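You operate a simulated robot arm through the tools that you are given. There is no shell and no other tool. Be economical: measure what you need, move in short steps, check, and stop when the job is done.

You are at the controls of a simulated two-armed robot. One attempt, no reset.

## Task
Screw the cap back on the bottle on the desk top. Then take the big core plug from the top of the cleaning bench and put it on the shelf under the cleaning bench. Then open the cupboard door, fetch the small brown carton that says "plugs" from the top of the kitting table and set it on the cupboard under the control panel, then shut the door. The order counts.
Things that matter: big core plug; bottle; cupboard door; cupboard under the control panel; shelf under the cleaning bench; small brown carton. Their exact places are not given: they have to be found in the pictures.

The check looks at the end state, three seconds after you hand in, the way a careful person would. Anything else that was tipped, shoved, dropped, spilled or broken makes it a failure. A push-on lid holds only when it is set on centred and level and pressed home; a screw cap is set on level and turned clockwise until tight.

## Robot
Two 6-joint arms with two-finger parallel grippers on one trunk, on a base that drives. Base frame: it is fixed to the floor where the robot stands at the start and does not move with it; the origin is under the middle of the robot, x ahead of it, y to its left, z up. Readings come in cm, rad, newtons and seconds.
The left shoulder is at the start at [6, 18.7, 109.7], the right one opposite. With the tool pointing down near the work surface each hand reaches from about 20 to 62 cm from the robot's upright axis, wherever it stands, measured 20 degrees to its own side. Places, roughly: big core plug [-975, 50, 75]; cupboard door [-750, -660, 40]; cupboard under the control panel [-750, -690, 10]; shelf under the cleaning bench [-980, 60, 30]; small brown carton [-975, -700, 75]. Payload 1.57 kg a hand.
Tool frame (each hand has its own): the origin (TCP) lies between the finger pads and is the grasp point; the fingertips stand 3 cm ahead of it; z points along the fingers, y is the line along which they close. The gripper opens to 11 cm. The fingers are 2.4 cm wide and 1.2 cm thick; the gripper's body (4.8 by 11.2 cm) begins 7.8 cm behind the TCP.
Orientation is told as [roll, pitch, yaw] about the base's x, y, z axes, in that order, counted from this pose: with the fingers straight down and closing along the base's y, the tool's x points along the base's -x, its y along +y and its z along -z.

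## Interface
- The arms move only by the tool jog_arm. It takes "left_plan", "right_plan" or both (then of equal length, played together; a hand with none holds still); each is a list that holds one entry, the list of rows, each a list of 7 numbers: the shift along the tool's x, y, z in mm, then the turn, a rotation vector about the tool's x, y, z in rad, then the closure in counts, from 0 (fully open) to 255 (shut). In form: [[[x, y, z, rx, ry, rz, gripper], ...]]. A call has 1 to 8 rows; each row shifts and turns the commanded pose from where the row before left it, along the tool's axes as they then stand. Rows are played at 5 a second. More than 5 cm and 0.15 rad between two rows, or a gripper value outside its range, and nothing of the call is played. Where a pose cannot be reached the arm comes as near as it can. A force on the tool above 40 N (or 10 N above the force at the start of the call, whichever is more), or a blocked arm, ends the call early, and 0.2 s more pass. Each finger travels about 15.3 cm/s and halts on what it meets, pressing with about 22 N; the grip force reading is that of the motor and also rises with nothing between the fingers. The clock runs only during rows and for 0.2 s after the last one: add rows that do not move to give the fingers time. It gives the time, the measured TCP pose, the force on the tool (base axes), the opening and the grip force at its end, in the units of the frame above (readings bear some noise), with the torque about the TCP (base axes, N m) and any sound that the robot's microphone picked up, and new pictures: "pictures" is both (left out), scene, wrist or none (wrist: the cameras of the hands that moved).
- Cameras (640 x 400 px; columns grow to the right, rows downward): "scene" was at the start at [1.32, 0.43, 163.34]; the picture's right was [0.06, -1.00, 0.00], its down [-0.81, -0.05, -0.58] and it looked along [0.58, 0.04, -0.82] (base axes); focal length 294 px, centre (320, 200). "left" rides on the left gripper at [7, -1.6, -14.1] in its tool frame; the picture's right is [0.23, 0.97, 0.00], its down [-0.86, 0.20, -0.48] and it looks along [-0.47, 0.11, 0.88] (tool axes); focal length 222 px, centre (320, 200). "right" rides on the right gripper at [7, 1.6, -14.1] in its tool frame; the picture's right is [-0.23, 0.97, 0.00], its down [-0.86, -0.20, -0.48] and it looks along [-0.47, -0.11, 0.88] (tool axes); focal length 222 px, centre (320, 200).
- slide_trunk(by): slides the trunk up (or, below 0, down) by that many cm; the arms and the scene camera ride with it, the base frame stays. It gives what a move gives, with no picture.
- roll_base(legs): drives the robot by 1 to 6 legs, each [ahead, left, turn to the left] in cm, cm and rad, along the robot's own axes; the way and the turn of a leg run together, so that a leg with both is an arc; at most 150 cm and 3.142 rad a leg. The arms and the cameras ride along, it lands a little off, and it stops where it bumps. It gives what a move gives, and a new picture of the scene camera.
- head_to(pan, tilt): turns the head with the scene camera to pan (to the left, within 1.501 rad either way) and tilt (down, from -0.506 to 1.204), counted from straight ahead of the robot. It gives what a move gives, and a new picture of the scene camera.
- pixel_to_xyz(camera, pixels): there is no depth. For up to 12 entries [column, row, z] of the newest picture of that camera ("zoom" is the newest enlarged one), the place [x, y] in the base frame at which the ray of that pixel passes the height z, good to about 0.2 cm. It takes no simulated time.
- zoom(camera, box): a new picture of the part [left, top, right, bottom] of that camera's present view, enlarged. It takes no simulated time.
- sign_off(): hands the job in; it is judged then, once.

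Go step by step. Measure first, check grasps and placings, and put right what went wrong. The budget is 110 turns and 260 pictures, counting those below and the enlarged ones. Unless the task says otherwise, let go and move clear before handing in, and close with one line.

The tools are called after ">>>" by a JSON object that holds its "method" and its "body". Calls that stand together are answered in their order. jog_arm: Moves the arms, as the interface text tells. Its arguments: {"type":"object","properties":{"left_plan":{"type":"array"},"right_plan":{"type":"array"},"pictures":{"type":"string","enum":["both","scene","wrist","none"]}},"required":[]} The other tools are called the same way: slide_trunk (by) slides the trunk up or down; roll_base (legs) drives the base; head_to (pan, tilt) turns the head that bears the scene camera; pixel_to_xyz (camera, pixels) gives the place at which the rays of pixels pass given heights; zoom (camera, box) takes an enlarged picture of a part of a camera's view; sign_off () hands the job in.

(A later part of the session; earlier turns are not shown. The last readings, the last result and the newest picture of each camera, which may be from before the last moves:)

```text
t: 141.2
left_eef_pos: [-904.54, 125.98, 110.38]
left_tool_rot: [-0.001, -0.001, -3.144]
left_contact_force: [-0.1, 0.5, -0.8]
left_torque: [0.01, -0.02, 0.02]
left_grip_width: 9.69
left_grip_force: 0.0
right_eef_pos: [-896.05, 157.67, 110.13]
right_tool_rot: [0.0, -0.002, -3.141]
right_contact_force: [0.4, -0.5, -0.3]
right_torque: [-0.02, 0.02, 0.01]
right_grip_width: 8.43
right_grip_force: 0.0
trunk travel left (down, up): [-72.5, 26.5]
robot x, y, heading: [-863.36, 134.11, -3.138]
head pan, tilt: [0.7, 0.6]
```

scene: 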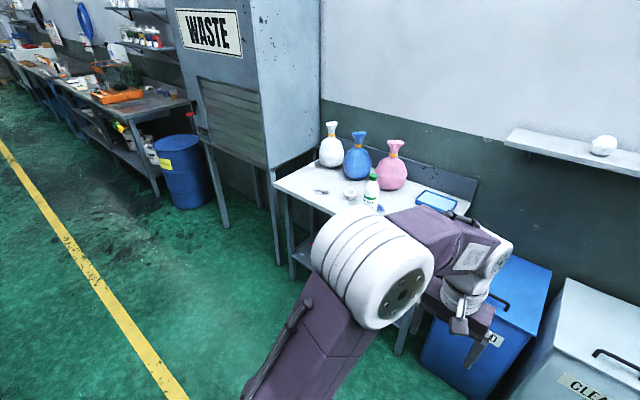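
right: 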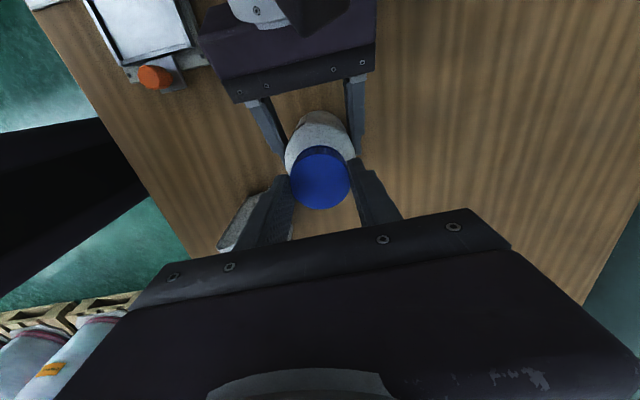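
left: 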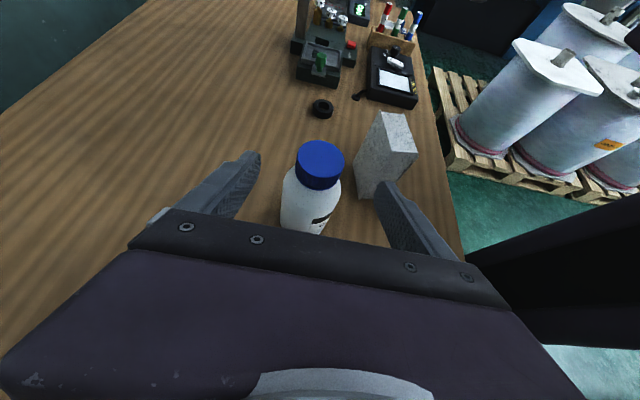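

I strafe in front of the bench and look down at it.

>>> {"method": "roll_base", "body": {"legs": [[0, 72, 0], [30, 0, 0]]}}

>>> {"method": "head_to", "body": {"pan": 0.0, "tilt": 0.75}}

>>> {"method": "zoom", "body": {"camera": "scene", "box": [200, 150, 440, 300]}}

```text
t: 146.8
left_eef_pos: [-935.57, 53.93, 110.49]
left_tool_rot: [-0.002, -0.001, 3.123]
left_contact_force: [-0.5, 0.1, -0.6]
left_torque: [-0.02, 0.0, 0.02]
left_grip_width: 9.7
left_grip_force: 0.0
right_eef_pos: [-926.28, 85.5, 110.19]
right_tool_rot: [-0.001, -0.003, 3.124]
right_contact_force: [0.1, -0.2, 0.6]
right_torque: [0.03, -0.01, 0.04]
right_grip_width: 8.41
right_grip_force: 0.1
trunk travel left (down, up): [-72.5, 26.5]
robot x, y, heading: [-894.16, 60.76, 3.12]
head pan, tilt: [0.7, 0.6]
```

scene: 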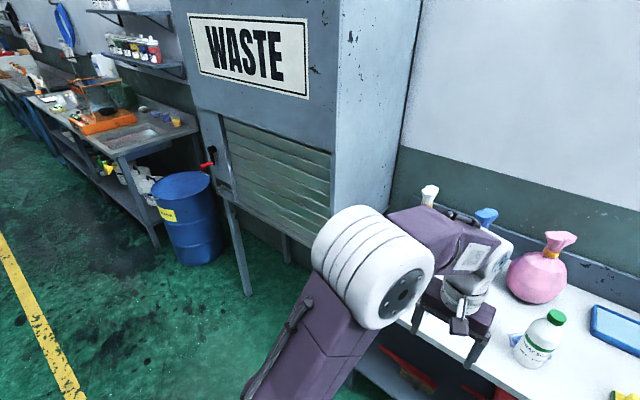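

```text
t: 147.9
left_eef_pos: [-935.64, 53.87, 110.36]
left_tool_rot: [-0.001, 0.002, 3.122]
left_contact_force: [-0.2, 0.4, 0.1]
left_torque: [0.01, -0.01, 0.03]
left_grip_width: 9.71
left_grip_force: 0.0
right_eef_pos: [-926.47, 85.48, 110.06]
right_tool_rot: [0.001, -0.001, 3.125]
right_contact_force: [0.2, -0.4, 0.1]
right_torque: [-0.04, -0.01, -0.01]
right_grip_width: 8.43
right_grip_force: 0.0
trunk travel left (down, up): [-72.5, 26.5]
robot x, y, heading: [-894.31, 60.98, 3.124]
head pan, tilt: [0.0, 0.75]
```

scene: 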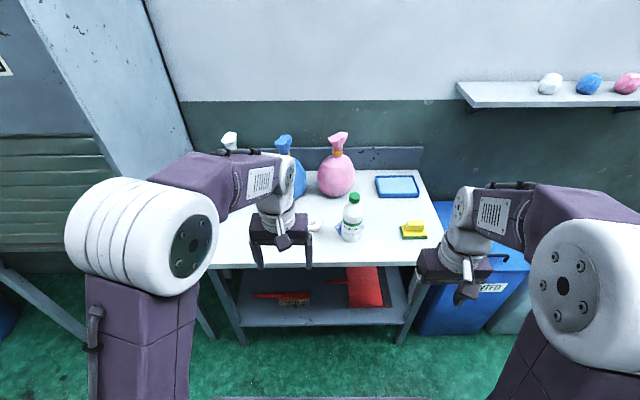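

```text
2.67 times, centred on (320, 225) of scene
```

zoom: 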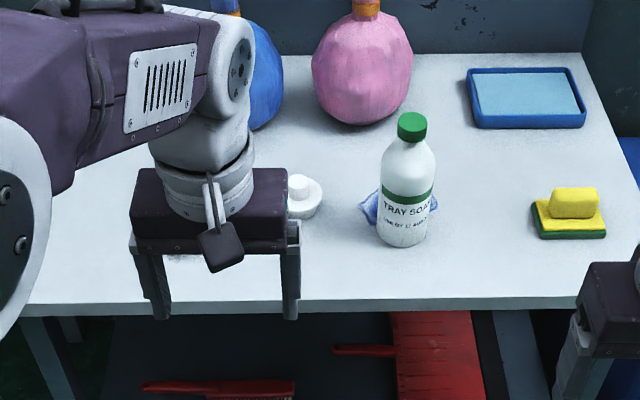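

The plug sits at (313,223), beside the soap bottle. I measure it, the bench and the shelf items.

>>> {"method": "pixel_to_xyz", "body": {"camera": "scene", "pixels": [[315, 228, 75], [313.6, 219, 80], [309, 267, 75], [215, 267, 75], [440, 262, 75], [352, 240, 75], [315, 326, 30], [290, 300, 31], [258, 295, 31], [328, 282, 31], [350, 300, 31], [240, 328, 30]]}}

>>> {"method": "zoom", "body": {"camera": "scene", "box": [200, 240, 440, 390]}}

>>> {"method": "zoom", "body": {"camera": "left", "box": [0, 0, 640, 400]}}

```text
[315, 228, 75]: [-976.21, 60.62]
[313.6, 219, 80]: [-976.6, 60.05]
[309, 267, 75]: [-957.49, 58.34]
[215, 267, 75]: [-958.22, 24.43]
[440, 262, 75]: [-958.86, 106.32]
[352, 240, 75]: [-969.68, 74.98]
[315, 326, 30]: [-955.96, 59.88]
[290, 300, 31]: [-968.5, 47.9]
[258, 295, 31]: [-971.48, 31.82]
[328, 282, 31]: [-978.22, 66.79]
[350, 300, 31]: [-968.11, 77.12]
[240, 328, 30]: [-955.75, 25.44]
```

```text
2.67 times, centred on (320, 315) of scene
```

zoom: 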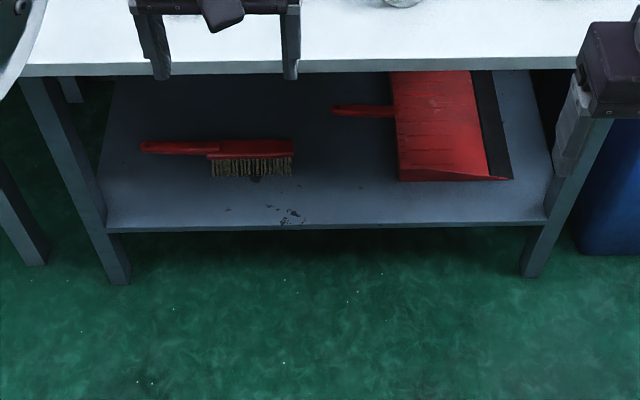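

```text
1.00 times, centred on (320, 200) of left
```

zoom: 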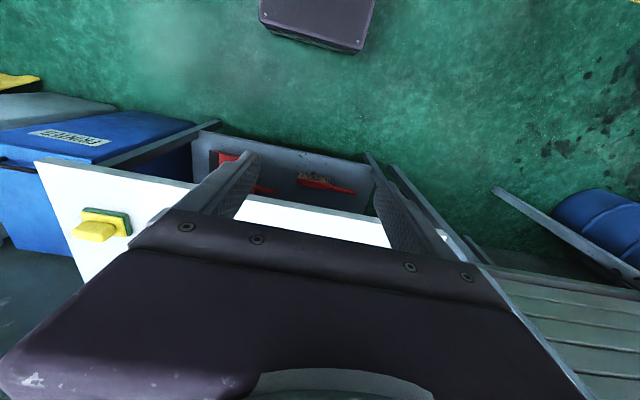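

The plug is at about (-976,60), and the shelf is free at about (-965,59.5), between the brush and the dustpan. I move in with the base and zoom on the plug.

>>> {"method": "roll_base", "body": {"legs": [[0, -9, 0.018], [28, 0, 0]]}}

>>> {"method": "head_to", "body": {"pan": 0.15, "tilt": 0.95}}

>>> {"method": "zoom", "body": {"camera": "scene", "box": [260, 130, 420, 230]}}

```text
t: 150.5
left_eef_pos: [-962.96, 62.13, 110.4]
left_tool_rot: [-0.002, 0.001, -3.142]
left_contact_force: [-0.4, 0.5, 0.6]
left_torque: [0.01, 0.01, 0.01]
left_grip_width: 9.71
left_grip_force: 0.0
right_eef_pos: [-954.37, 93.79, 110.08]
right_tool_rot: [0.0, -0.001, -3.139]
right_contact_force: [-1.1, 0.2, -0.5]
right_torque: [0.0, -0.02, -0.01]
right_grip_width: 8.4
right_grip_force: 0.0
trunk travel left (down, up): [-72.5, 26.5]
robot x, y, heading: [-922.02, 70.48, -3.138]
head pan, tilt: [0.0, 0.75]
```

scene: 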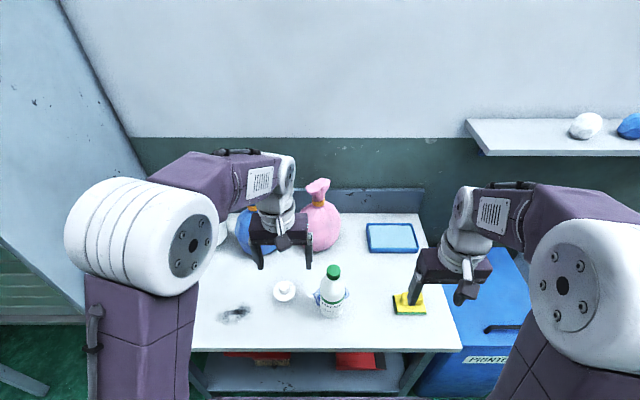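

```text
t: 151.2
left_eef_pos: [-963.01, 62.3, 110.39]
left_tool_rot: [-0.002, -0.001, -3.141]
left_contact_force: [0.7, 0.0, -0.9]
left_torque: [0.01, 0.03, -0.02]
left_grip_width: 9.71
left_grip_force: 0.0
right_eef_pos: [-954.61, 93.89, 110.2]
right_tool_rot: [0.0, 0.0, -3.14]
right_contact_force: [-0.1, 0.1, -0.6]
right_torque: [-0.01, -0.02, 0.01]
right_grip_width: 8.43
right_grip_force: 0.0
trunk travel left (down, up): [-72.5, 26.5]
robot x, y, heading: [-921.27, 70.32, -3.141]
head pan, tilt: [0.15, 0.949]
```

scene: 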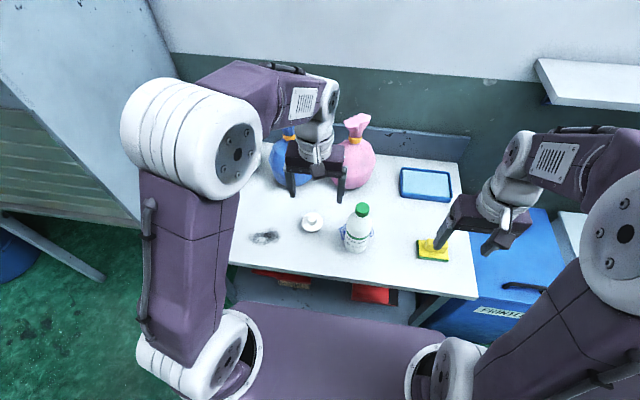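

```text
4.00 times, centred on (340, 180) of scene
```

zoom: 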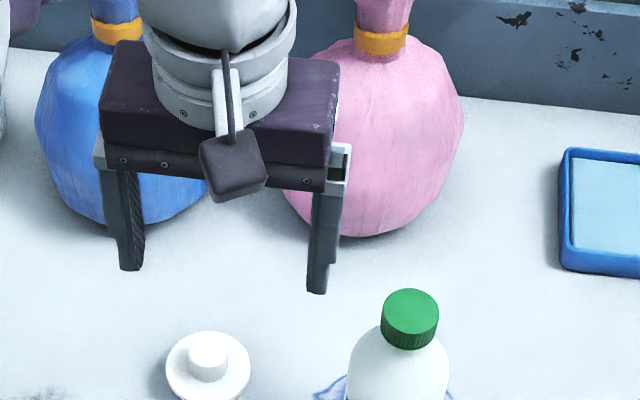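

>>> {"method": "zoom", "body": {"camera": "scene", "box": [280, 195, 344, 235]}}

>>> {"method": "zoom", "body": {"camera": "left", "box": [160, 50, 480, 250]}}

>>> {"method": "pixel_to_xyz", "body": {"camera": "scene", "pixels": [[312, 222, 75], [312, 222, 77], [312, 217.5, 79], [301, 222, 76], [323, 222, 76], [312, 233, 75], [250, 262, 75], [300, 272, 75]]}}

```text
10.00 times, centred on (312, 215) of scene
```

zoom: 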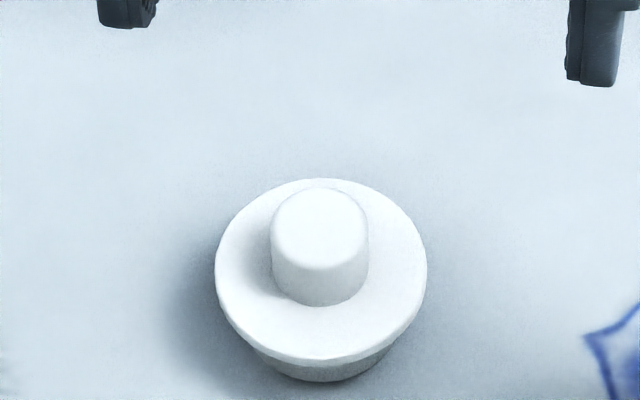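

```text
2.00 times, centred on (320, 150) of left
```

zoom: 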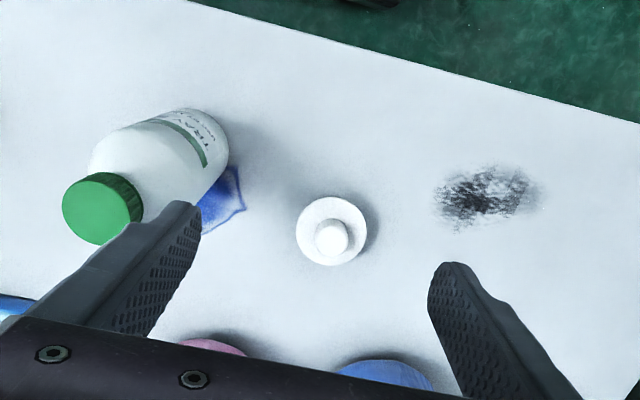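

```text
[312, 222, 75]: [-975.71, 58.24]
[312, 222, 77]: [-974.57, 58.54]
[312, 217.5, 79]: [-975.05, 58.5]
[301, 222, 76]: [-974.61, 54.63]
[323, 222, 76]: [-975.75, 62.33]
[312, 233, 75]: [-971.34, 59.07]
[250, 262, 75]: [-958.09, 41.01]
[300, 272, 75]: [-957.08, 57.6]
```

>>> {"method": "pixel_to_xyz", "body": {"camera": "left", "pixels": [[326, 165.5, 76], [326, 165.5, 77.5], [326, 168.5, 79], [326, 168.5, 81], [326, 168.5, 83]]}}

>>> {"method": "pixel_to_xyz", "body": {"camera": "scene", "pixels": [[312, 216, 79], [312, 216, 80], [312, 216, 81], [312, 222, 76.5], [312, 222, 77.5]]}}

```text
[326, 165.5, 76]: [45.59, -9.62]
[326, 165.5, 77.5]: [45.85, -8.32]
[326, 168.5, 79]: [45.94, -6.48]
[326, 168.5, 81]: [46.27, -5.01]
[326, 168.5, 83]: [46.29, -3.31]
```

```text
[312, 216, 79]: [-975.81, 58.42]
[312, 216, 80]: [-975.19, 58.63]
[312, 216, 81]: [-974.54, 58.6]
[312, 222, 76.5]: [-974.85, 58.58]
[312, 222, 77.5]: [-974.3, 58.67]
```

Plug centre (-974.9,58.5), knob top ≈80. I tilt the left hand 40° forward and come down near it with fingers at ~6.7 cm.

>>> {"method": "jog_arm", "body": {"left_plan": [[[0, 7.4, 0, 0, -0.14, 0, 95], [0, 7.4, 0, 0, -0.14, 0, 95], [0, 7.4, 0, 0, -0.14, 0, 95], [0, 7.4, 0, 0, -0.14, 0, 95], [0, 7.4, 0, 0, -0.14, 0, 95], [23.3, 0, 39.3, 0, 0, 0, 95], [23.3, 0, 39.3, 0, 0, 0, 95], [23.3, 0, 39.3, 0, 0, 0, 95]]]}}

>>> {"method": "zoom", "body": {"camera": "scene", "box": [260, 150, 400, 237]}}

```text
t: 153.1
left_eef_pos: [-964.95, 58.7, 97.54]
left_tool_rot: [0.032, -0.617, 3.14]
left_contact_force: [-0.9, -0.5, -0.4]
left_torque: [-0.02, -0.01, 0.0]
left_grip_width: 6.92
left_grip_force: 0.0
left hand out of reach, approached as far as the arm can: row 5, 8
right_eef_pos: [-954.64, 93.94, 110.1]
right_tool_rot: [0.001, 0.001, -3.142]
right_contact_force: [-0.2, -0.4, 0.0]
right_torque: [-0.03, 0.01, -0.01]
right_grip_width: 8.4
right_grip_force: 0.1
trunk travel left (down, up): [-72.5, 26.5]
robot x, y, heading: [-921.8, 70.44, -3.142]
head pan, tilt: [0.15, 0.949]
```

scene: 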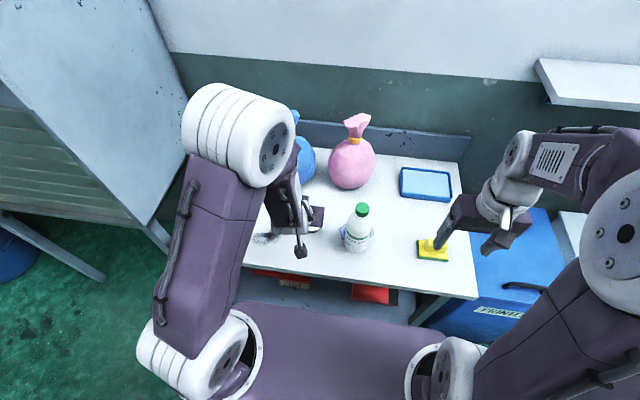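
left: 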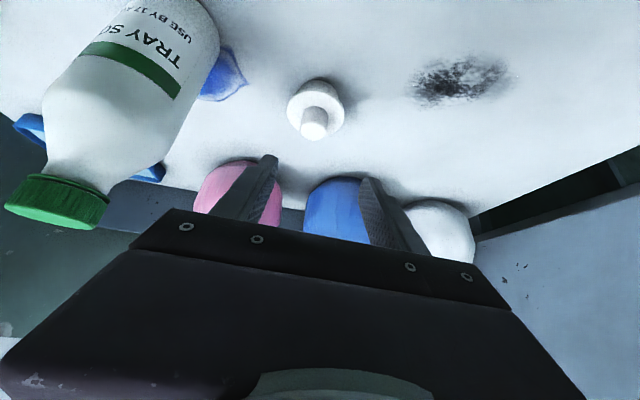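

```text
4.57 times, centred on (330, 194) of scene
```

zoom: 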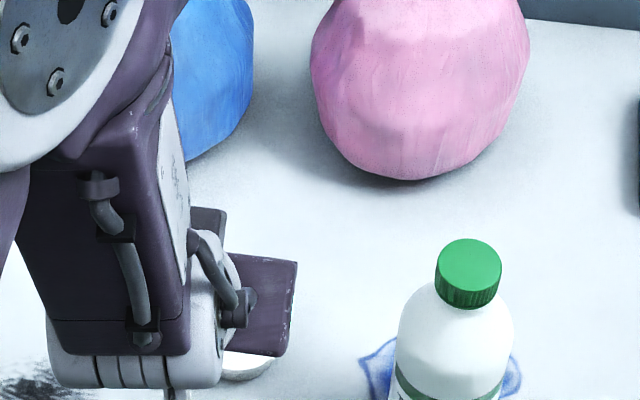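

The arm is too cramped for that tilt at this shoulder height. I raise the hand a bit and then lower the trunk.

>>> {"method": "jog_arm", "body": {"left_plan": [[[-23.3, 0, -39.3, 0, 0, 0, 95], [-23.3, 0, -39.3, 0, 0, 0, 95], [-23.3, 0, -39.3, 0, 0, 0, 95], [0, 0, 0, 0, 0, 0, 95]]], "pictures": "none"}}

>>> {"method": "slide_trunk", "body": {"by": -24}}

```text
t: 154.1
left_eef_pos: [-963.63, 59.0, 111.11]
left_tool_rot: [0.023, -0.626, -3.141]
left_contact_force: [0.5, 0.4, -0.4]
left_torque: [0.01, -0.01, 0.01]
left_grip_width: 6.89
left_grip_force: 0.0
right_eef_pos: [-954.61, 93.91, 110.13]
right_tool_rot: [-0.002, 0.001, -3.138]
right_contact_force: [0.3, 1.0, -0.2]
right_torque: [0.02, -0.02, 0.0]
right_grip_width: 8.41
right_grip_force: 0.0
trunk travel left (down, up): [-72.5, 26.5]
robot x, y, heading: [-921.84, 70.46, -3.141]
head pan, tilt: [0.15, 0.949]
```

```text
t: 156.6
left_eef_pos: [-963.45, 58.93, 87.06]
left_tool_rot: [0.021, -0.625, -3.137]
left_contact_force: [0.2, -1.9, -0.3]
left_torque: [-0.03, -0.02, 0.02]
left_grip_width: 6.9
left_grip_force: 0.0
right_eef_pos: [-954.37, 93.79, 86.09]
right_tool_rot: [0.001, -0.002, -3.14]
right_contact_force: [-0.1, 0.8, 1.2]
right_torque: [-0.01, 0.02, -0.02]
right_grip_width: 8.42
right_grip_force: 0.1
trunk travel left (down, up): [-48.5, 50.5]
robot x, y, heading: [-922.15, 70.31, -3.138]
head pan, tilt: [0.15, 0.949]
```

Now I move forward toward the plug with the tilt.

>>> {"method": "jog_arm", "body": {"left_plan": [[[-20, 0, 15, 0, 0, 0, 95], [-20, 0, 15, 0, 0, 0, 95], [0, 4, 0, 0, 0, 0, 95]]]}}

>>> {"method": "zoom", "body": {"camera": "left", "box": [160, 50, 480, 250]}}

```text
t: 157.3
left_eef_pos: [-968.57, 58.34, 86.92]
left_tool_rot: [0.019, -0.626, -3.139]
left_contact_force: [-0.9, 0.4, -0.1]
left_torque: [0.0, -0.02, 0.0]
left_grip_width: 6.93
left_grip_force: 0.1
right_eef_pos: [-954.41, 93.9, 86.07]
right_tool_rot: [0.0, 0.0, -3.141]
right_contact_force: [0.8, -0.7, 0.1]
right_torque: [-0.03, -0.01, -0.02]
right_grip_width: 8.42
right_grip_force: 0.1
trunk travel left (down, up): [-48.5, 50.5]
robot x, y, heading: [-922.03, 70.27, -3.145]
head pan, tilt: [0.15, 0.949]
```

scene: 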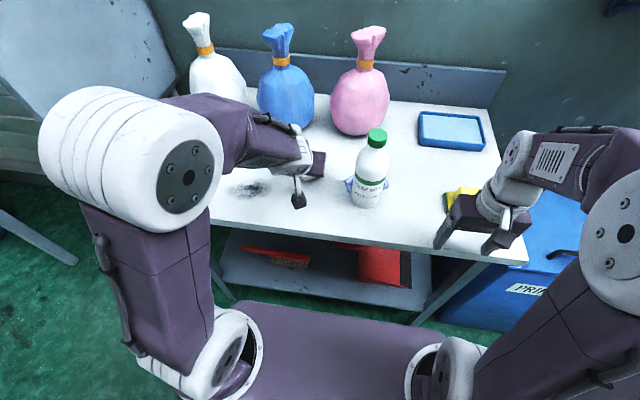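
left: 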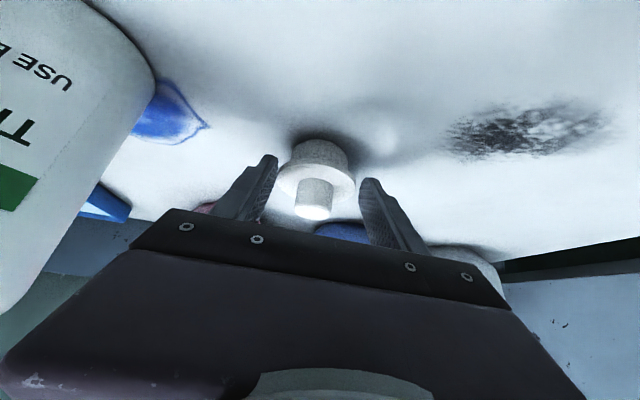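

```text
2.00 times, centred on (320, 150) of left
```

zoom: 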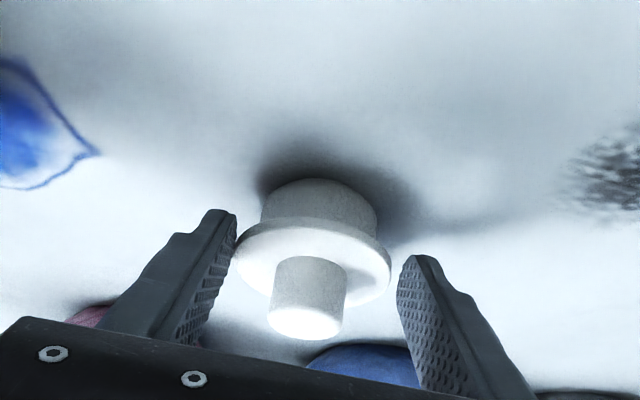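

>>> {"method": "pixel_to_xyz", "body": {"camera": "left", "pixels": [[312.5, 210, 80], [312.5, 210, 81], [312.5, 210, 82], [312.5, 210, 83], [316, 179, 77], [316, 179, 78], [316, 179, 79], [319, 138, 75]]}}

```text
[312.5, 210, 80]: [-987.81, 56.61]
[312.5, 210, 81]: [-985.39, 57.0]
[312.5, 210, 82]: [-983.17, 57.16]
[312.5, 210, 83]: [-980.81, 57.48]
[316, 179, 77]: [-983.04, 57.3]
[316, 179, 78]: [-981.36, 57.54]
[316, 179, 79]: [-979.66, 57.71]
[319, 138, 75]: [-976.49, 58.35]
```

The two views disagree unless the bench top is higher than 75. I check its height with the stain and cloth corner seen in both.

>>> {"method": "zoom", "body": {"camera": "scene", "box": [210, 150, 402, 270]}}

>>> {"method": "pixel_to_xyz", "body": {"camera": "left", "pixels": [[524, 131, 75], [524, 131, 78], [524, 131, 81], [208, 127, 75], [208, 127, 78], [208, 127, 81]]}}

>>> {"method": "pixel_to_xyz", "body": {"camera": "scene", "pixels": [[250, 189, 75], [250, 189, 78], [250, 189, 81], [345, 181, 75], [345, 181, 78], [345, 181, 81]]}}

```text
3.33 times, centred on (306, 210) of scene
```

zoom: 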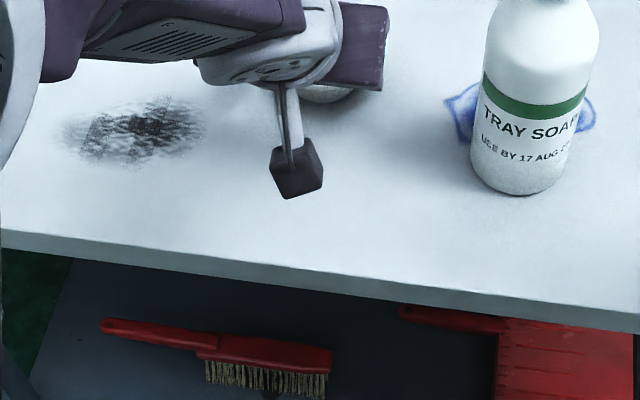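

```text
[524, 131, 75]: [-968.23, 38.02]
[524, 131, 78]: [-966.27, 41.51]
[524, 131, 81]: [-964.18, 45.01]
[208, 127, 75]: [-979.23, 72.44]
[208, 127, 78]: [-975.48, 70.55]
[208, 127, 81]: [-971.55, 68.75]
```

```text
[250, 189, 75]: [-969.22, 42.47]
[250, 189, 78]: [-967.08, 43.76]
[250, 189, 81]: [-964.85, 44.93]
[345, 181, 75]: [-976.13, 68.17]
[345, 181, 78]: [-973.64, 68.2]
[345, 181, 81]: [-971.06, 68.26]
```

The bench top is really at z≈81.3, so the plug is at about (-970.5,59.1), flange top ≈84.3, knob top ≈87.3. I raise the hand 1.2 cm, shift and look.

>>> {"method": "jog_arm", "body": {"left_plan": [[[-7, 0, -9.7, 0, 0, 0, 95], [0, -7, 0, 0, 0, 0, 95], [0, 0, 0, 0, 0, 0, 95]]], "pictures": "wrist"}}

>>> {"method": "zoom", "body": {"camera": "left", "box": [220, 110, 420, 235]}}

```text
t: 158.2
left_eef_pos: [-968.65, 59.15, 88.0]
left_tool_rot: [0.022, -0.625, -3.139]
left_contact_force: [0.1, 0.4, -0.2]
left_torque: [-0.03, -0.02, 0.03]
left_grip_width: 6.91
left_grip_force: 0.1
right_eef_pos: [-954.4, 93.86, 86.15]
right_tool_rot: [-0.001, 0.001, -3.14]
right_contact_force: [0.0, 0.3, 0.0]
right_torque: [0.02, 0.01, 0.0]
right_grip_width: 8.42
right_grip_force: 0.0
trunk travel left (down, up): [-48.5, 50.5]
robot x, y, heading: [-921.97, 70.15, -3.144]
head pan, tilt: [0.15, 0.949]
```

left: 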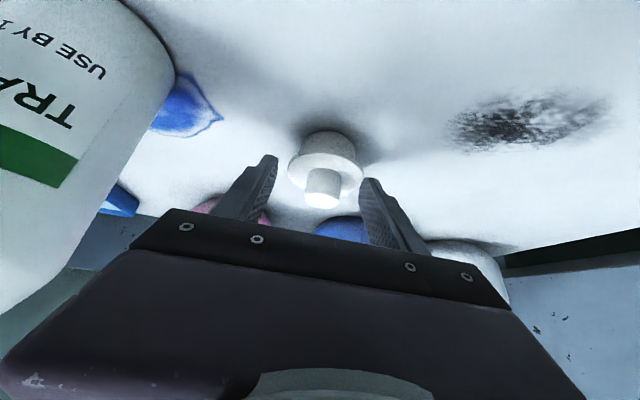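

```text
3.20 times, centred on (320, 172) of left
```

zoom: 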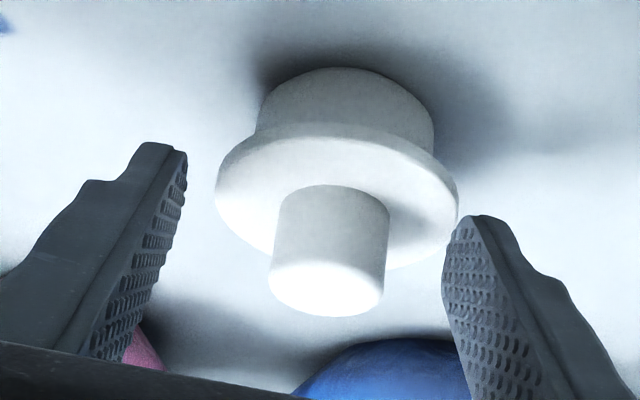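

>>> {"method": "pixel_to_xyz", "body": {"camera": "left", "pixels": [[322.2, 199, 84], [322.2, 199, 86], [322.2, 199, 88], [325.6, 172, 82], [325.6, 172, 84], [325.6, 172, 86], [219, 118, 80], [219, 118, 81], [219, 118, 82]]}}

>>> {"method": "pixel_to_xyz", "body": {"camera": "scene", "pixels": [[343.5, 180, 80], [343.5, 180, 81], [343.5, 180, 82]]}}

```text
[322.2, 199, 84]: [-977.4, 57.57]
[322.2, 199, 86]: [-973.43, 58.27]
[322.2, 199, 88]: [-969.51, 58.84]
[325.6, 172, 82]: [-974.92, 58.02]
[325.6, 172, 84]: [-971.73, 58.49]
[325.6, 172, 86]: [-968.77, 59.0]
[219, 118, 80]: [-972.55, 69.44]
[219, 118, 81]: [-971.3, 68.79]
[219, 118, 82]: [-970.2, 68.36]
```

```text
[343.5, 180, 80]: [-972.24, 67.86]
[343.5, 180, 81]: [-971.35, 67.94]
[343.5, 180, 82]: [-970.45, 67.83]
```

Best estimate: centre (-970.6,58.8), flange top 84.6, knob top 87.4. I move 1 cm ahead at this height and close on the knob.

>>> {"method": "jog_arm", "body": {"left_plan": [[[-8.1, 3, 5.9, 0, 0, 0, 95], [0, 0, 0, 0, 0, 0, 95], [0, 0, 0, 0, 0, 0, 255], [0, 0, 0, 0, 0, 0, 255], [0, 0, 0, 0, 0, 0, 255], [0, 0, 0, 0, 0, 0, 255]]]}}

>>> {"method": "zoom", "body": {"camera": "left", "box": [220, 110, 420, 235]}}

```text
t: 159.6
left_eef_pos: [-969.67, 58.79, 88.23]
left_tool_rot: [0.021, -0.626, -3.139]
left_contact_force: [0.3, 0.8, -0.5]
left_torque: [0.04, -0.01, -0.02]
left_grip_width: 6.28
left_grip_force: 21.6
right_eef_pos: [-954.52, 93.9, 86.18]
right_tool_rot: [0.0, 0.0, -3.14]
right_contact_force: [0.5, 0.2, -0.4]
right_torque: [0.01, 0.0, -0.02]
right_grip_width: 8.41
right_grip_force: 0.1
trunk travel left (down, up): [-48.5, 50.5]
robot x, y, heading: [-921.99, 70.17, -3.14]
head pan, tilt: [0.15, 0.949]
```

scene: 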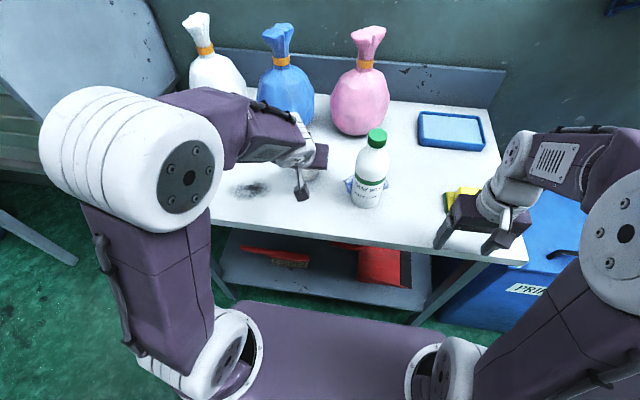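
left: 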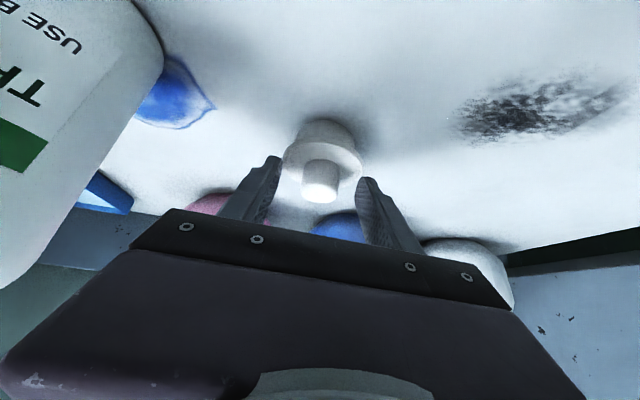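

```text
3.20 times, centred on (320, 172) of left
```

zoom: 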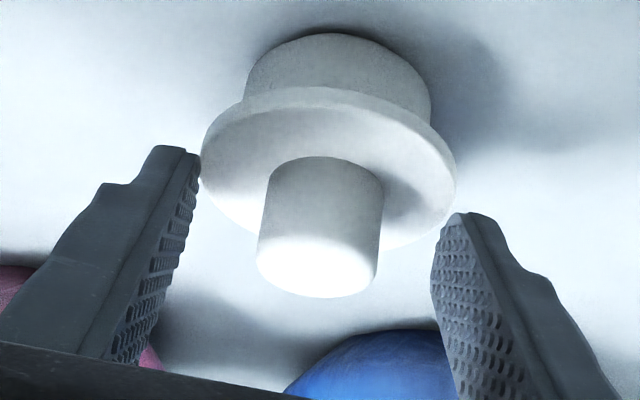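

The tips caught the flange at its near edge (6.3 cm), short of its middle. I open, move 12 mm ahead and 10 mm down, and grip the flange across its diameter.

>>> {"method": "jog_arm", "body": {"left_plan": [[[0, 0, 0, 0, 0, 0, 55], [0, 0, 0, 0, 0, 0, 55], [-3.9, 0, 15, 0, 0, 0, 55], [0, 0, 0, 0, 0, 0, 55], [0, 0, 0, 0, 0, 0, 255], [0, 0, 0, 0, 0, 0, 255], [0, 0, 0, 0, 0, 0, 255], [0, 0, 0, 0, 0, 0, 255]]], "pictures": "wrist"}}

>>> {"method": "zoom", "body": {"camera": "left", "box": [220, 110, 420, 235]}}

```text
t: 161.3
left_eef_pos: [-970.88, 58.98, 87.31]
left_tool_rot: [0.021, -0.625, -3.138]
left_contact_force: [-1.0, -0.6, 0.9]
left_torque: [0.04, 0.01, -0.02]
left_grip_width: 6.4
left_grip_force: 22.2
right_eef_pos: [-954.44, 93.84, 86.18]
right_tool_rot: [0.001, 0.001, -3.14]
right_contact_force: [0.0, -0.3, 0.3]
right_torque: [-0.02, -0.02, 0.03]
right_grip_width: 8.4
right_grip_force: 0.1
trunk travel left (down, up): [-48.5, 50.5]
robot x, y, heading: [-921.73, 69.99, -3.143]
head pan, tilt: [0.15, 0.949]
```

left: 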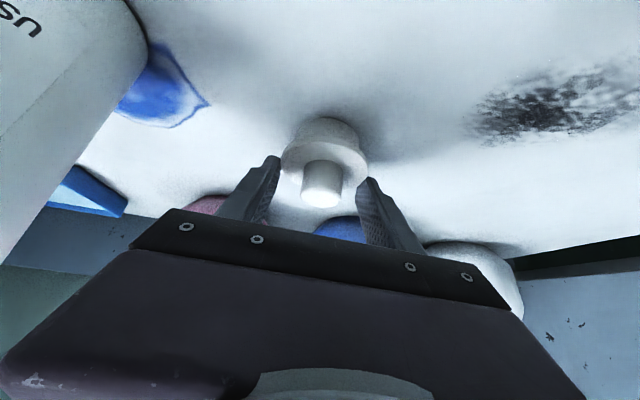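

```text
3.20 times, centred on (320, 172) of left
```

zoom: 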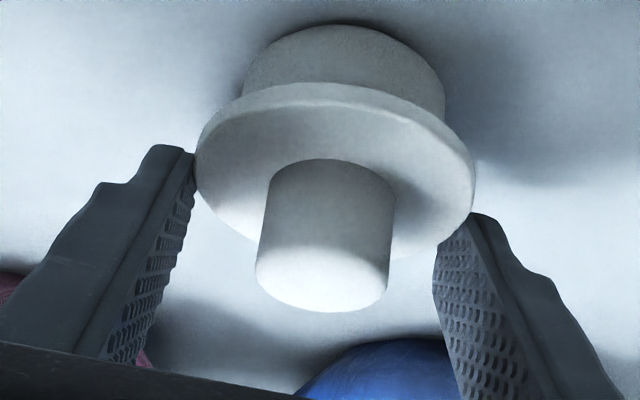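

Gripped at 6.4 cm near the widest part but just with the tips. I open, slide 8 mm deeper along the fingers, and close again.

>>> {"method": "jog_arm", "body": {"left_plan": [[[0, 0, 0, 0, 0, 0, 70], [0, 0, 0, 0, 0, 0, 70], [0, 0, 8, 0, 0, 0, 70], [0, 0, 0, 0, 0, 0, 70], [0, 0, 0, 0, 0, 0, 255], [0, 0, 0, 0, 0, 0, 255], [0, 0, 0, 0, 0, 0, 255], [0, 0, 0, 0, 0, 0, 255]]], "pictures": "wrist"}}

>>> {"method": "zoom", "body": {"camera": "left", "box": [220, 110, 420, 235]}}

```text
t: 163.2
left_eef_pos: [-971.45, 58.78, 86.64]
left_tool_rot: [0.02, -0.626, -3.139]
left_contact_force: [-0.7, 0.8, -0.8]
left_torque: [-0.04, 0.02, 0.0]
left_grip_width: 6.41
left_grip_force: 22.0
right_eef_pos: [-954.52, 93.91, 86.12]
right_tool_rot: [-0.001, -0.001, -3.14]
right_contact_force: [-0.2, 0.1, 0.1]
right_torque: [0.03, -0.01, 0.03]
right_grip_width: 8.38
right_grip_force: 0.0
trunk travel left (down, up): [-48.5, 50.5]
robot x, y, heading: [-921.84, 70.28, -3.144]
head pan, tilt: [0.15, 0.949]
```

left: 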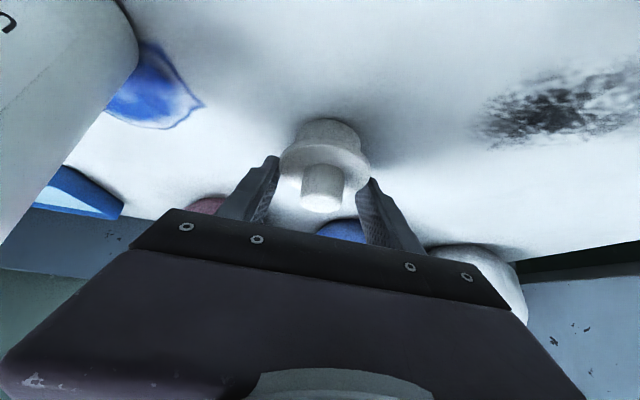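

```text
3.20 times, centred on (320, 172) of left
```

zoom: 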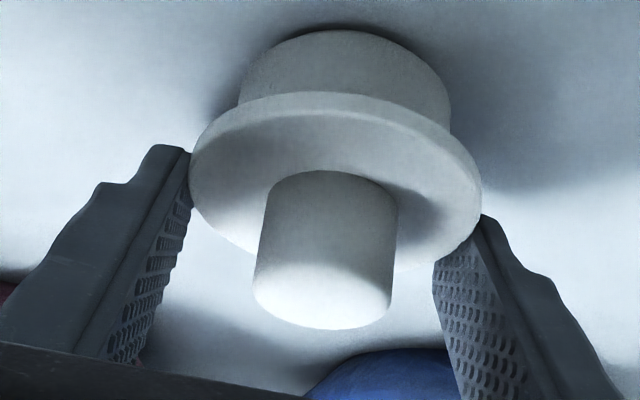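

The grip is on the diameter (6.41 cm both times). I lift 5 cm and check.

>>> {"method": "jog_arm", "body": {"left_plan": [[[-5.9, 0, -8.1, 0, 0, 0, 255], [-11.7, 0, -16.2, 0, 0, 0, 255], [-11.7, 0, -16.2, 0, 0, 0, 255], [0, 0, 0, 0, 0, 0, 255]]]}}

>>> {"method": "zoom", "body": {"camera": "left", "box": [220, 110, 420, 235]}}

```text
t: 164.2
left_eef_pos: [-971.39, 58.98, 91.47]
left_tool_rot: [0.021, -0.623, -3.139]
left_contact_force: [-0.3, -0.6, -1.1]
left_torque: [-0.01, -0.04, -0.02]
left_grip_width: 6.39
left_grip_force: 22.2
right_eef_pos: [-954.52, 93.84, 86.22]
right_tool_rot: [0.0, 0.0, -3.14]
right_contact_force: [-0.3, -0.6, -0.5]
right_torque: [0.0, 0.0, 0.04]
right_grip_width: 8.42
right_grip_force: 0.0
trunk travel left (down, up): [-48.5, 50.5]
robot x, y, heading: [-921.68, 70.36, -3.144]
head pan, tilt: [0.15, 0.949]
```

scene: 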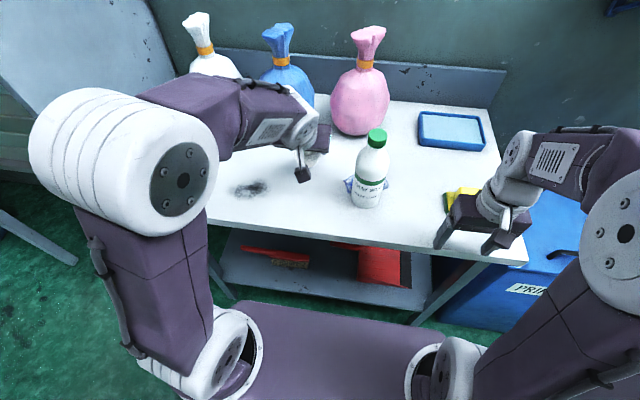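
left: 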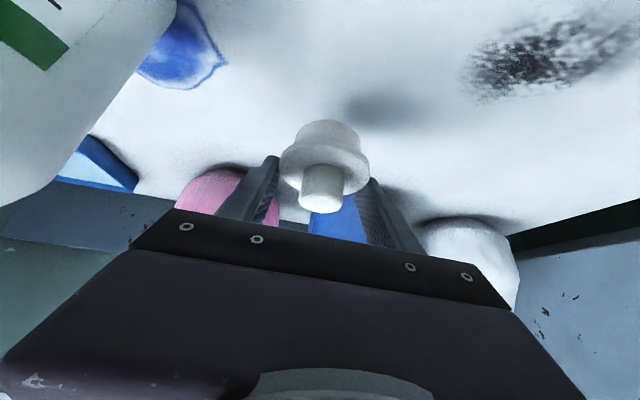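

```text
3.20 times, centred on (320, 172) of left
```

zoom: 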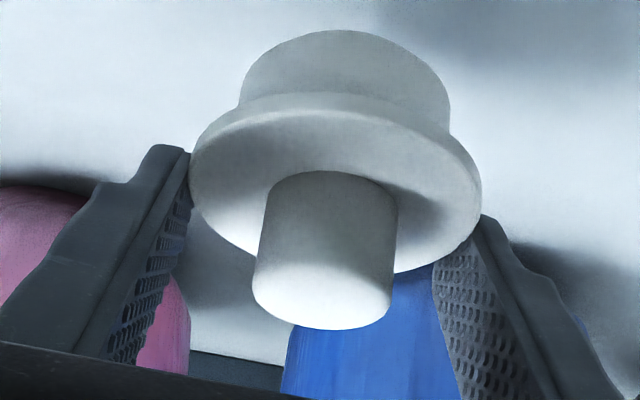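

The plug is held level. I back the base off 35 cm to clear the bench, draw the right hand in, then lower the trunk.

>>> {"method": "roll_base", "body": {"legs": [[-35, 0, 0]]}}

>>> {"method": "jog_arm", "body": {"right_plan": [[[35, 0, 0, 0, 0, 0, 60], [35, 0, 0, 0, 0, 0, 60], [35, 0, 0, 0, 0, 0, 60]]], "pictures": "none"}}

>>> {"method": "slide_trunk", "body": {"by": -44}}

>>> {"method": "head_to", "body": {"pan": 0.1, "tilt": 0.6}}

```text
t: 166.4
left_eef_pos: [-936.17, 58.82, 91.47]
left_tool_rot: [0.021, -0.625, -3.136]
left_contact_force: [0.2, 1.3, -0.4]
left_torque: [0.01, -0.02, -0.01]
left_grip_width: 6.41
left_grip_force: 21.7
right_eef_pos: [-919.36, 93.96, 86.01]
right_tool_rot: [0.002, 0.0, -3.137]
right_contact_force: [0.0, -0.2, 0.6]
right_torque: [0.04, 0.02, 0.01]
right_grip_width: 8.41
right_grip_force: 0.1
trunk travel left (down, up): [-48.5, 50.5]
robot x, y, heading: [-886.78, 70.51, -3.142]
head pan, tilt: [0.15, 0.949]
```

scene: 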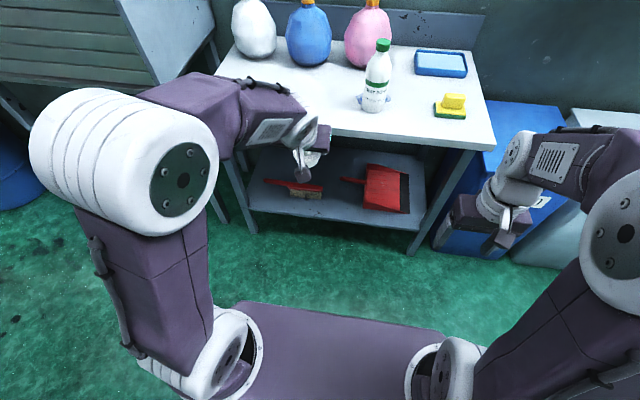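

```text
t: 167.2
left_eef_pos: [-936.11, 58.84, 91.48]
left_tool_rot: [0.022, -0.625, -3.136]
left_contact_force: [0.2, -0.6, -1.5]
left_torque: [0.0, 0.01, 0.02]
left_grip_width: 6.42
left_grip_force: 22.0
right_eef_pos: [-908.99, 93.88, 86.23]
right_tool_rot: [0.0, -0.001, -3.136]
right_contact_force: [0.0, -0.7, 0.0]
right_torque: [0.02, 0.01, 0.0]
right_grip_width: 8.41
right_grip_force: 0.1
trunk travel left (down, up): [-48.5, 50.5]
robot x, y, heading: [-886.66, 70.29, -3.141]
head pan, tilt: [0.15, 0.949]
```

```text
refused: -44 is not a number from -40 to 40
```

```text
t: 168.1
left_eef_pos: [-936.22, 58.84, 91.56]
left_tool_rot: [0.021, -0.624, -3.137]
left_contact_force: [-0.1, 0.1, 0.3]
left_torque: [0.01, 0.0, -0.03]
left_grip_width: 6.4
left_grip_force: 22.1
right_eef_pos: [-909.12, 93.96, 86.21]
right_tool_rot: [0.0, 0.0, -3.135]
right_contact_force: [0.6, 0.5, 0.3]
right_torque: [-0.03, 0.0, -0.02]
right_grip_width: 8.44
right_grip_force: 0.2
trunk travel left (down, up): [-48.5, 50.5]
robot x, y, heading: [-886.81, 70.32, -3.142]
head pan, tilt: [0.099, 0.6]
```

scene: 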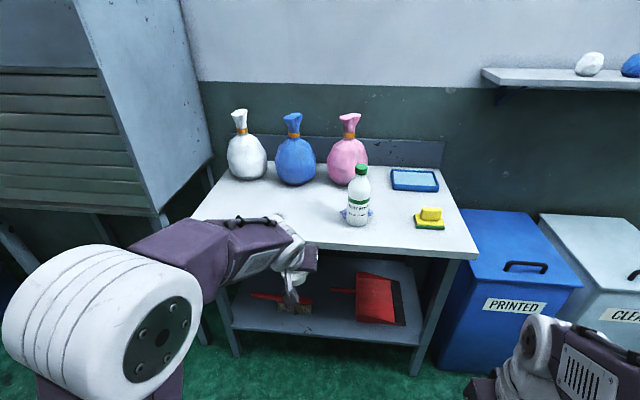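

I record a few shelf points from this height, then lower the trunk and measure them again for the shelf's true height.

>>> {"method": "zoom", "body": {"camera": "scene", "box": [210, 240, 450, 390]}}

>>> {"method": "pixel_to_xyz", "body": {"camera": "scene", "pixels": [[234, 330, 25], [234, 330, 30], [234, 330, 35], [405, 326, 25], [405, 326, 30], [405, 326, 35], [331, 289, 30], [331, 289, 35], [476, 251, 81], [193, 218, 81]]}}

>>> {"method": "slide_trunk", "body": {"by": -40}}

>>> {"method": "head_to", "body": {"pan": 0.1, "tilt": 0.6}}

>>> {"method": "zoom", "body": {"camera": "scene", "box": [210, 120, 450, 270]}}

```text
2.67 times, centred on (330, 315) of scene
```

zoom: 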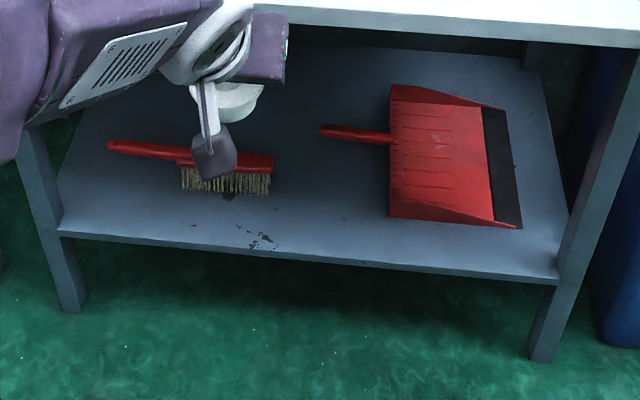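

```text
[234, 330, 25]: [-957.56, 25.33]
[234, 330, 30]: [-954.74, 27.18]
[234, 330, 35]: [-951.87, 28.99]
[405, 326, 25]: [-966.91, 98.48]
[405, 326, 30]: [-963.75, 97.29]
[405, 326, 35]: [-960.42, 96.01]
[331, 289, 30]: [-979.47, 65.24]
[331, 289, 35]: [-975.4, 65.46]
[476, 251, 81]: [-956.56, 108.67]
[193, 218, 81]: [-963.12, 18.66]
```

```text
t: 171.9
left_eef_pos: [-936.22, 58.89, 51.49]
left_tool_rot: [0.021, -0.626, -3.136]
left_contact_force: [0.2, 0.2, -0.4]
left_torque: [-0.05, -0.03, -0.01]
left_grip_width: 6.37
left_grip_force: 21.5
right_eef_pos: [-909.02, 93.98, 46.12]
right_tool_rot: [-0.001, 0.001, -3.136]
right_contact_force: [-0.1, 0.3, 0.0]
right_torque: [0.01, 0.0, -0.04]
right_grip_width: 8.45
right_grip_force: 0.1
trunk travel left (down, up): [-8.5, 90.5]
robot x, y, heading: [-886.37, 70.45, -3.142]
head pan, tilt: [0.099, 0.6]
```

```text
t: 172.5
left_eef_pos: [-936.14, 58.93, 51.56]
left_tool_rot: [0.021, -0.626, -3.136]
left_contact_force: [0.2, -0.1, -1.2]
left_torque: [-0.01, 0.01, 0.0]
left_grip_width: 6.36
left_grip_force: 22.3
right_eef_pos: [-908.98, 93.88, 46.19]
right_tool_rot: [0.0, 0.0, -3.137]
right_contact_force: [-0.1, -0.5, -0.1]
right_torque: [0.01, 0.03, 0.02]
right_grip_width: 8.44
right_grip_force: 0.1
trunk travel left (down, up): [-8.5, 90.5]
robot x, y, heading: [-886.33, 70.41, -3.137]
head pan, tilt: [0.099, 0.6]
```

scene: 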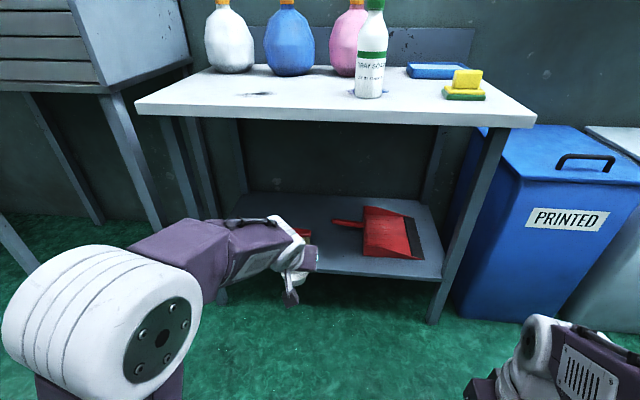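

```text
2.67 times, centred on (330, 195) of scene
```

zoom: 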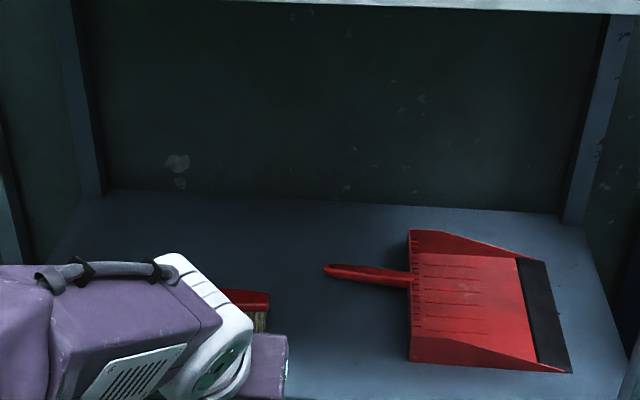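

>>> {"method": "pixel_to_xyz", "body": {"camera": "scene", "pixels": [[424.4, 259.8, 25], [424.4, 259.8, 30], [424.4, 259.8, 35], [332.6, 221.2, 30], [332.6, 221.2, 35], [364.1, 255.3, 25], [364.1, 255.3, 30], [364.1, 255.3, 35], [340, 272, 30], [340, 272, 33]]}}

```text
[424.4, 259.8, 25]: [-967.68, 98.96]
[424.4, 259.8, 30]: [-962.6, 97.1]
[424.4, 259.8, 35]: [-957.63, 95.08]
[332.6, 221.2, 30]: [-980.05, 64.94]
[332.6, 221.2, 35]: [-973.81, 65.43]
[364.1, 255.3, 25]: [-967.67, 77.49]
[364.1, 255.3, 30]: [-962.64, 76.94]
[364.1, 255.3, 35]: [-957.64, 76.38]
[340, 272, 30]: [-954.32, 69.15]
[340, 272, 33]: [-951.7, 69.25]
```

The shelf lies at z≈27; the free gap is between brush (y≲57) and dustpan (y≳77), so I aim for (-966,67). I strafe 8 cm right and drive in with the plug high, under the bench top.

>>> {"method": "roll_base", "body": {"legs": [[0, -8, 0], [16, 0, 0]]}}

>>> {"method": "zoom", "body": {"camera": "left", "box": [0, 0, 640, 400]}}

```text
t: 174.6
left_eef_pos: [-952.51, 66.83, 51.44]
left_tool_rot: [0.021, -0.624, -3.137]
left_contact_force: [0.3, 0.2, 0.5]
left_torque: [-0.01, 0.0, 0.0]
left_grip_width: 6.4
left_grip_force: 21.6
right_eef_pos: [-925.15, 101.88, 46.14]
right_tool_rot: [0.001, 0.001, -3.136]
right_contact_force: [-0.2, 0.1, 0.3]
right_torque: [0.02, 0.0, -0.02]
right_grip_width: 8.42
right_grip_force: 0.0
trunk travel left (down, up): [-8.5, 90.5]
robot x, y, heading: [-902.94, 77.7, -3.139]
head pan, tilt: [0.099, 0.6]
```

scene: 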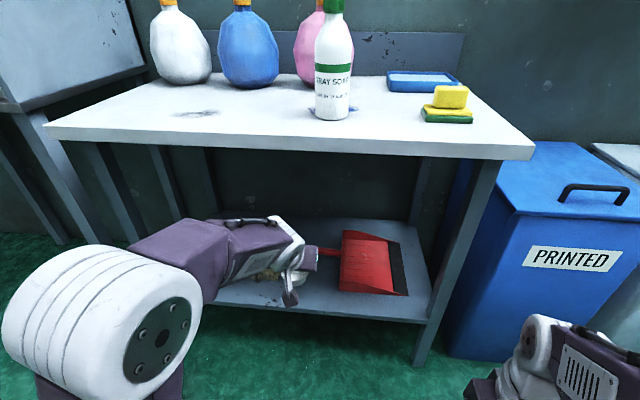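

```text
1.00 times, centred on (320, 200) of left
```

zoom: 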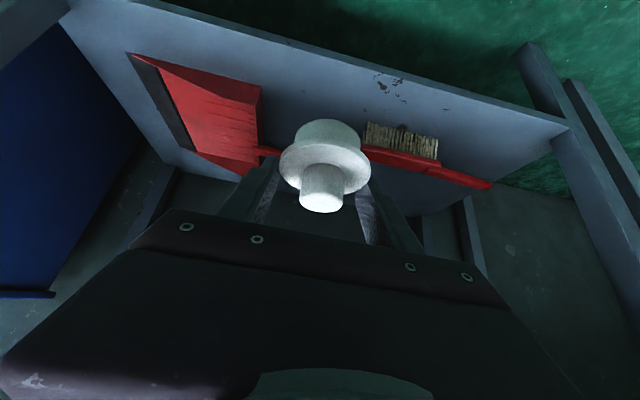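

The left view shows the gap between dustpan (260,90–160) and brush (365,130). I measure these with the zoom picture.

>>> {"method": "pixel_to_xyz", "body": {"camera": "zoom", "pixels": [[262, 88, 27], [262, 88, 31], [262, 150, 28], [365, 123, 27], [365, 146, 29], [300, 50, 27], [300, 50, 30], [268, 152, 30]]}}

>>> {"method": "pixel_to_xyz", "body": {"camera": "scene", "pixels": [[340, 287, 25], [340, 287, 27], [340, 287, 29], [406, 295, 27], [419, 322, 27]]}}

```text
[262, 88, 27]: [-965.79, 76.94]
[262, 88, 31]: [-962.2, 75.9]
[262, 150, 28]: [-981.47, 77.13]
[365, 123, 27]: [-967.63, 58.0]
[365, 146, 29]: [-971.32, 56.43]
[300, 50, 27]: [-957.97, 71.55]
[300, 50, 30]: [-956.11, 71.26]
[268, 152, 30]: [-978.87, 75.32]
```

```text
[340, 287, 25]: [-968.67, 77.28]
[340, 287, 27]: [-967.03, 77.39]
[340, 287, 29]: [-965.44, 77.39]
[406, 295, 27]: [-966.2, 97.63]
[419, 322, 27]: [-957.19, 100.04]
```

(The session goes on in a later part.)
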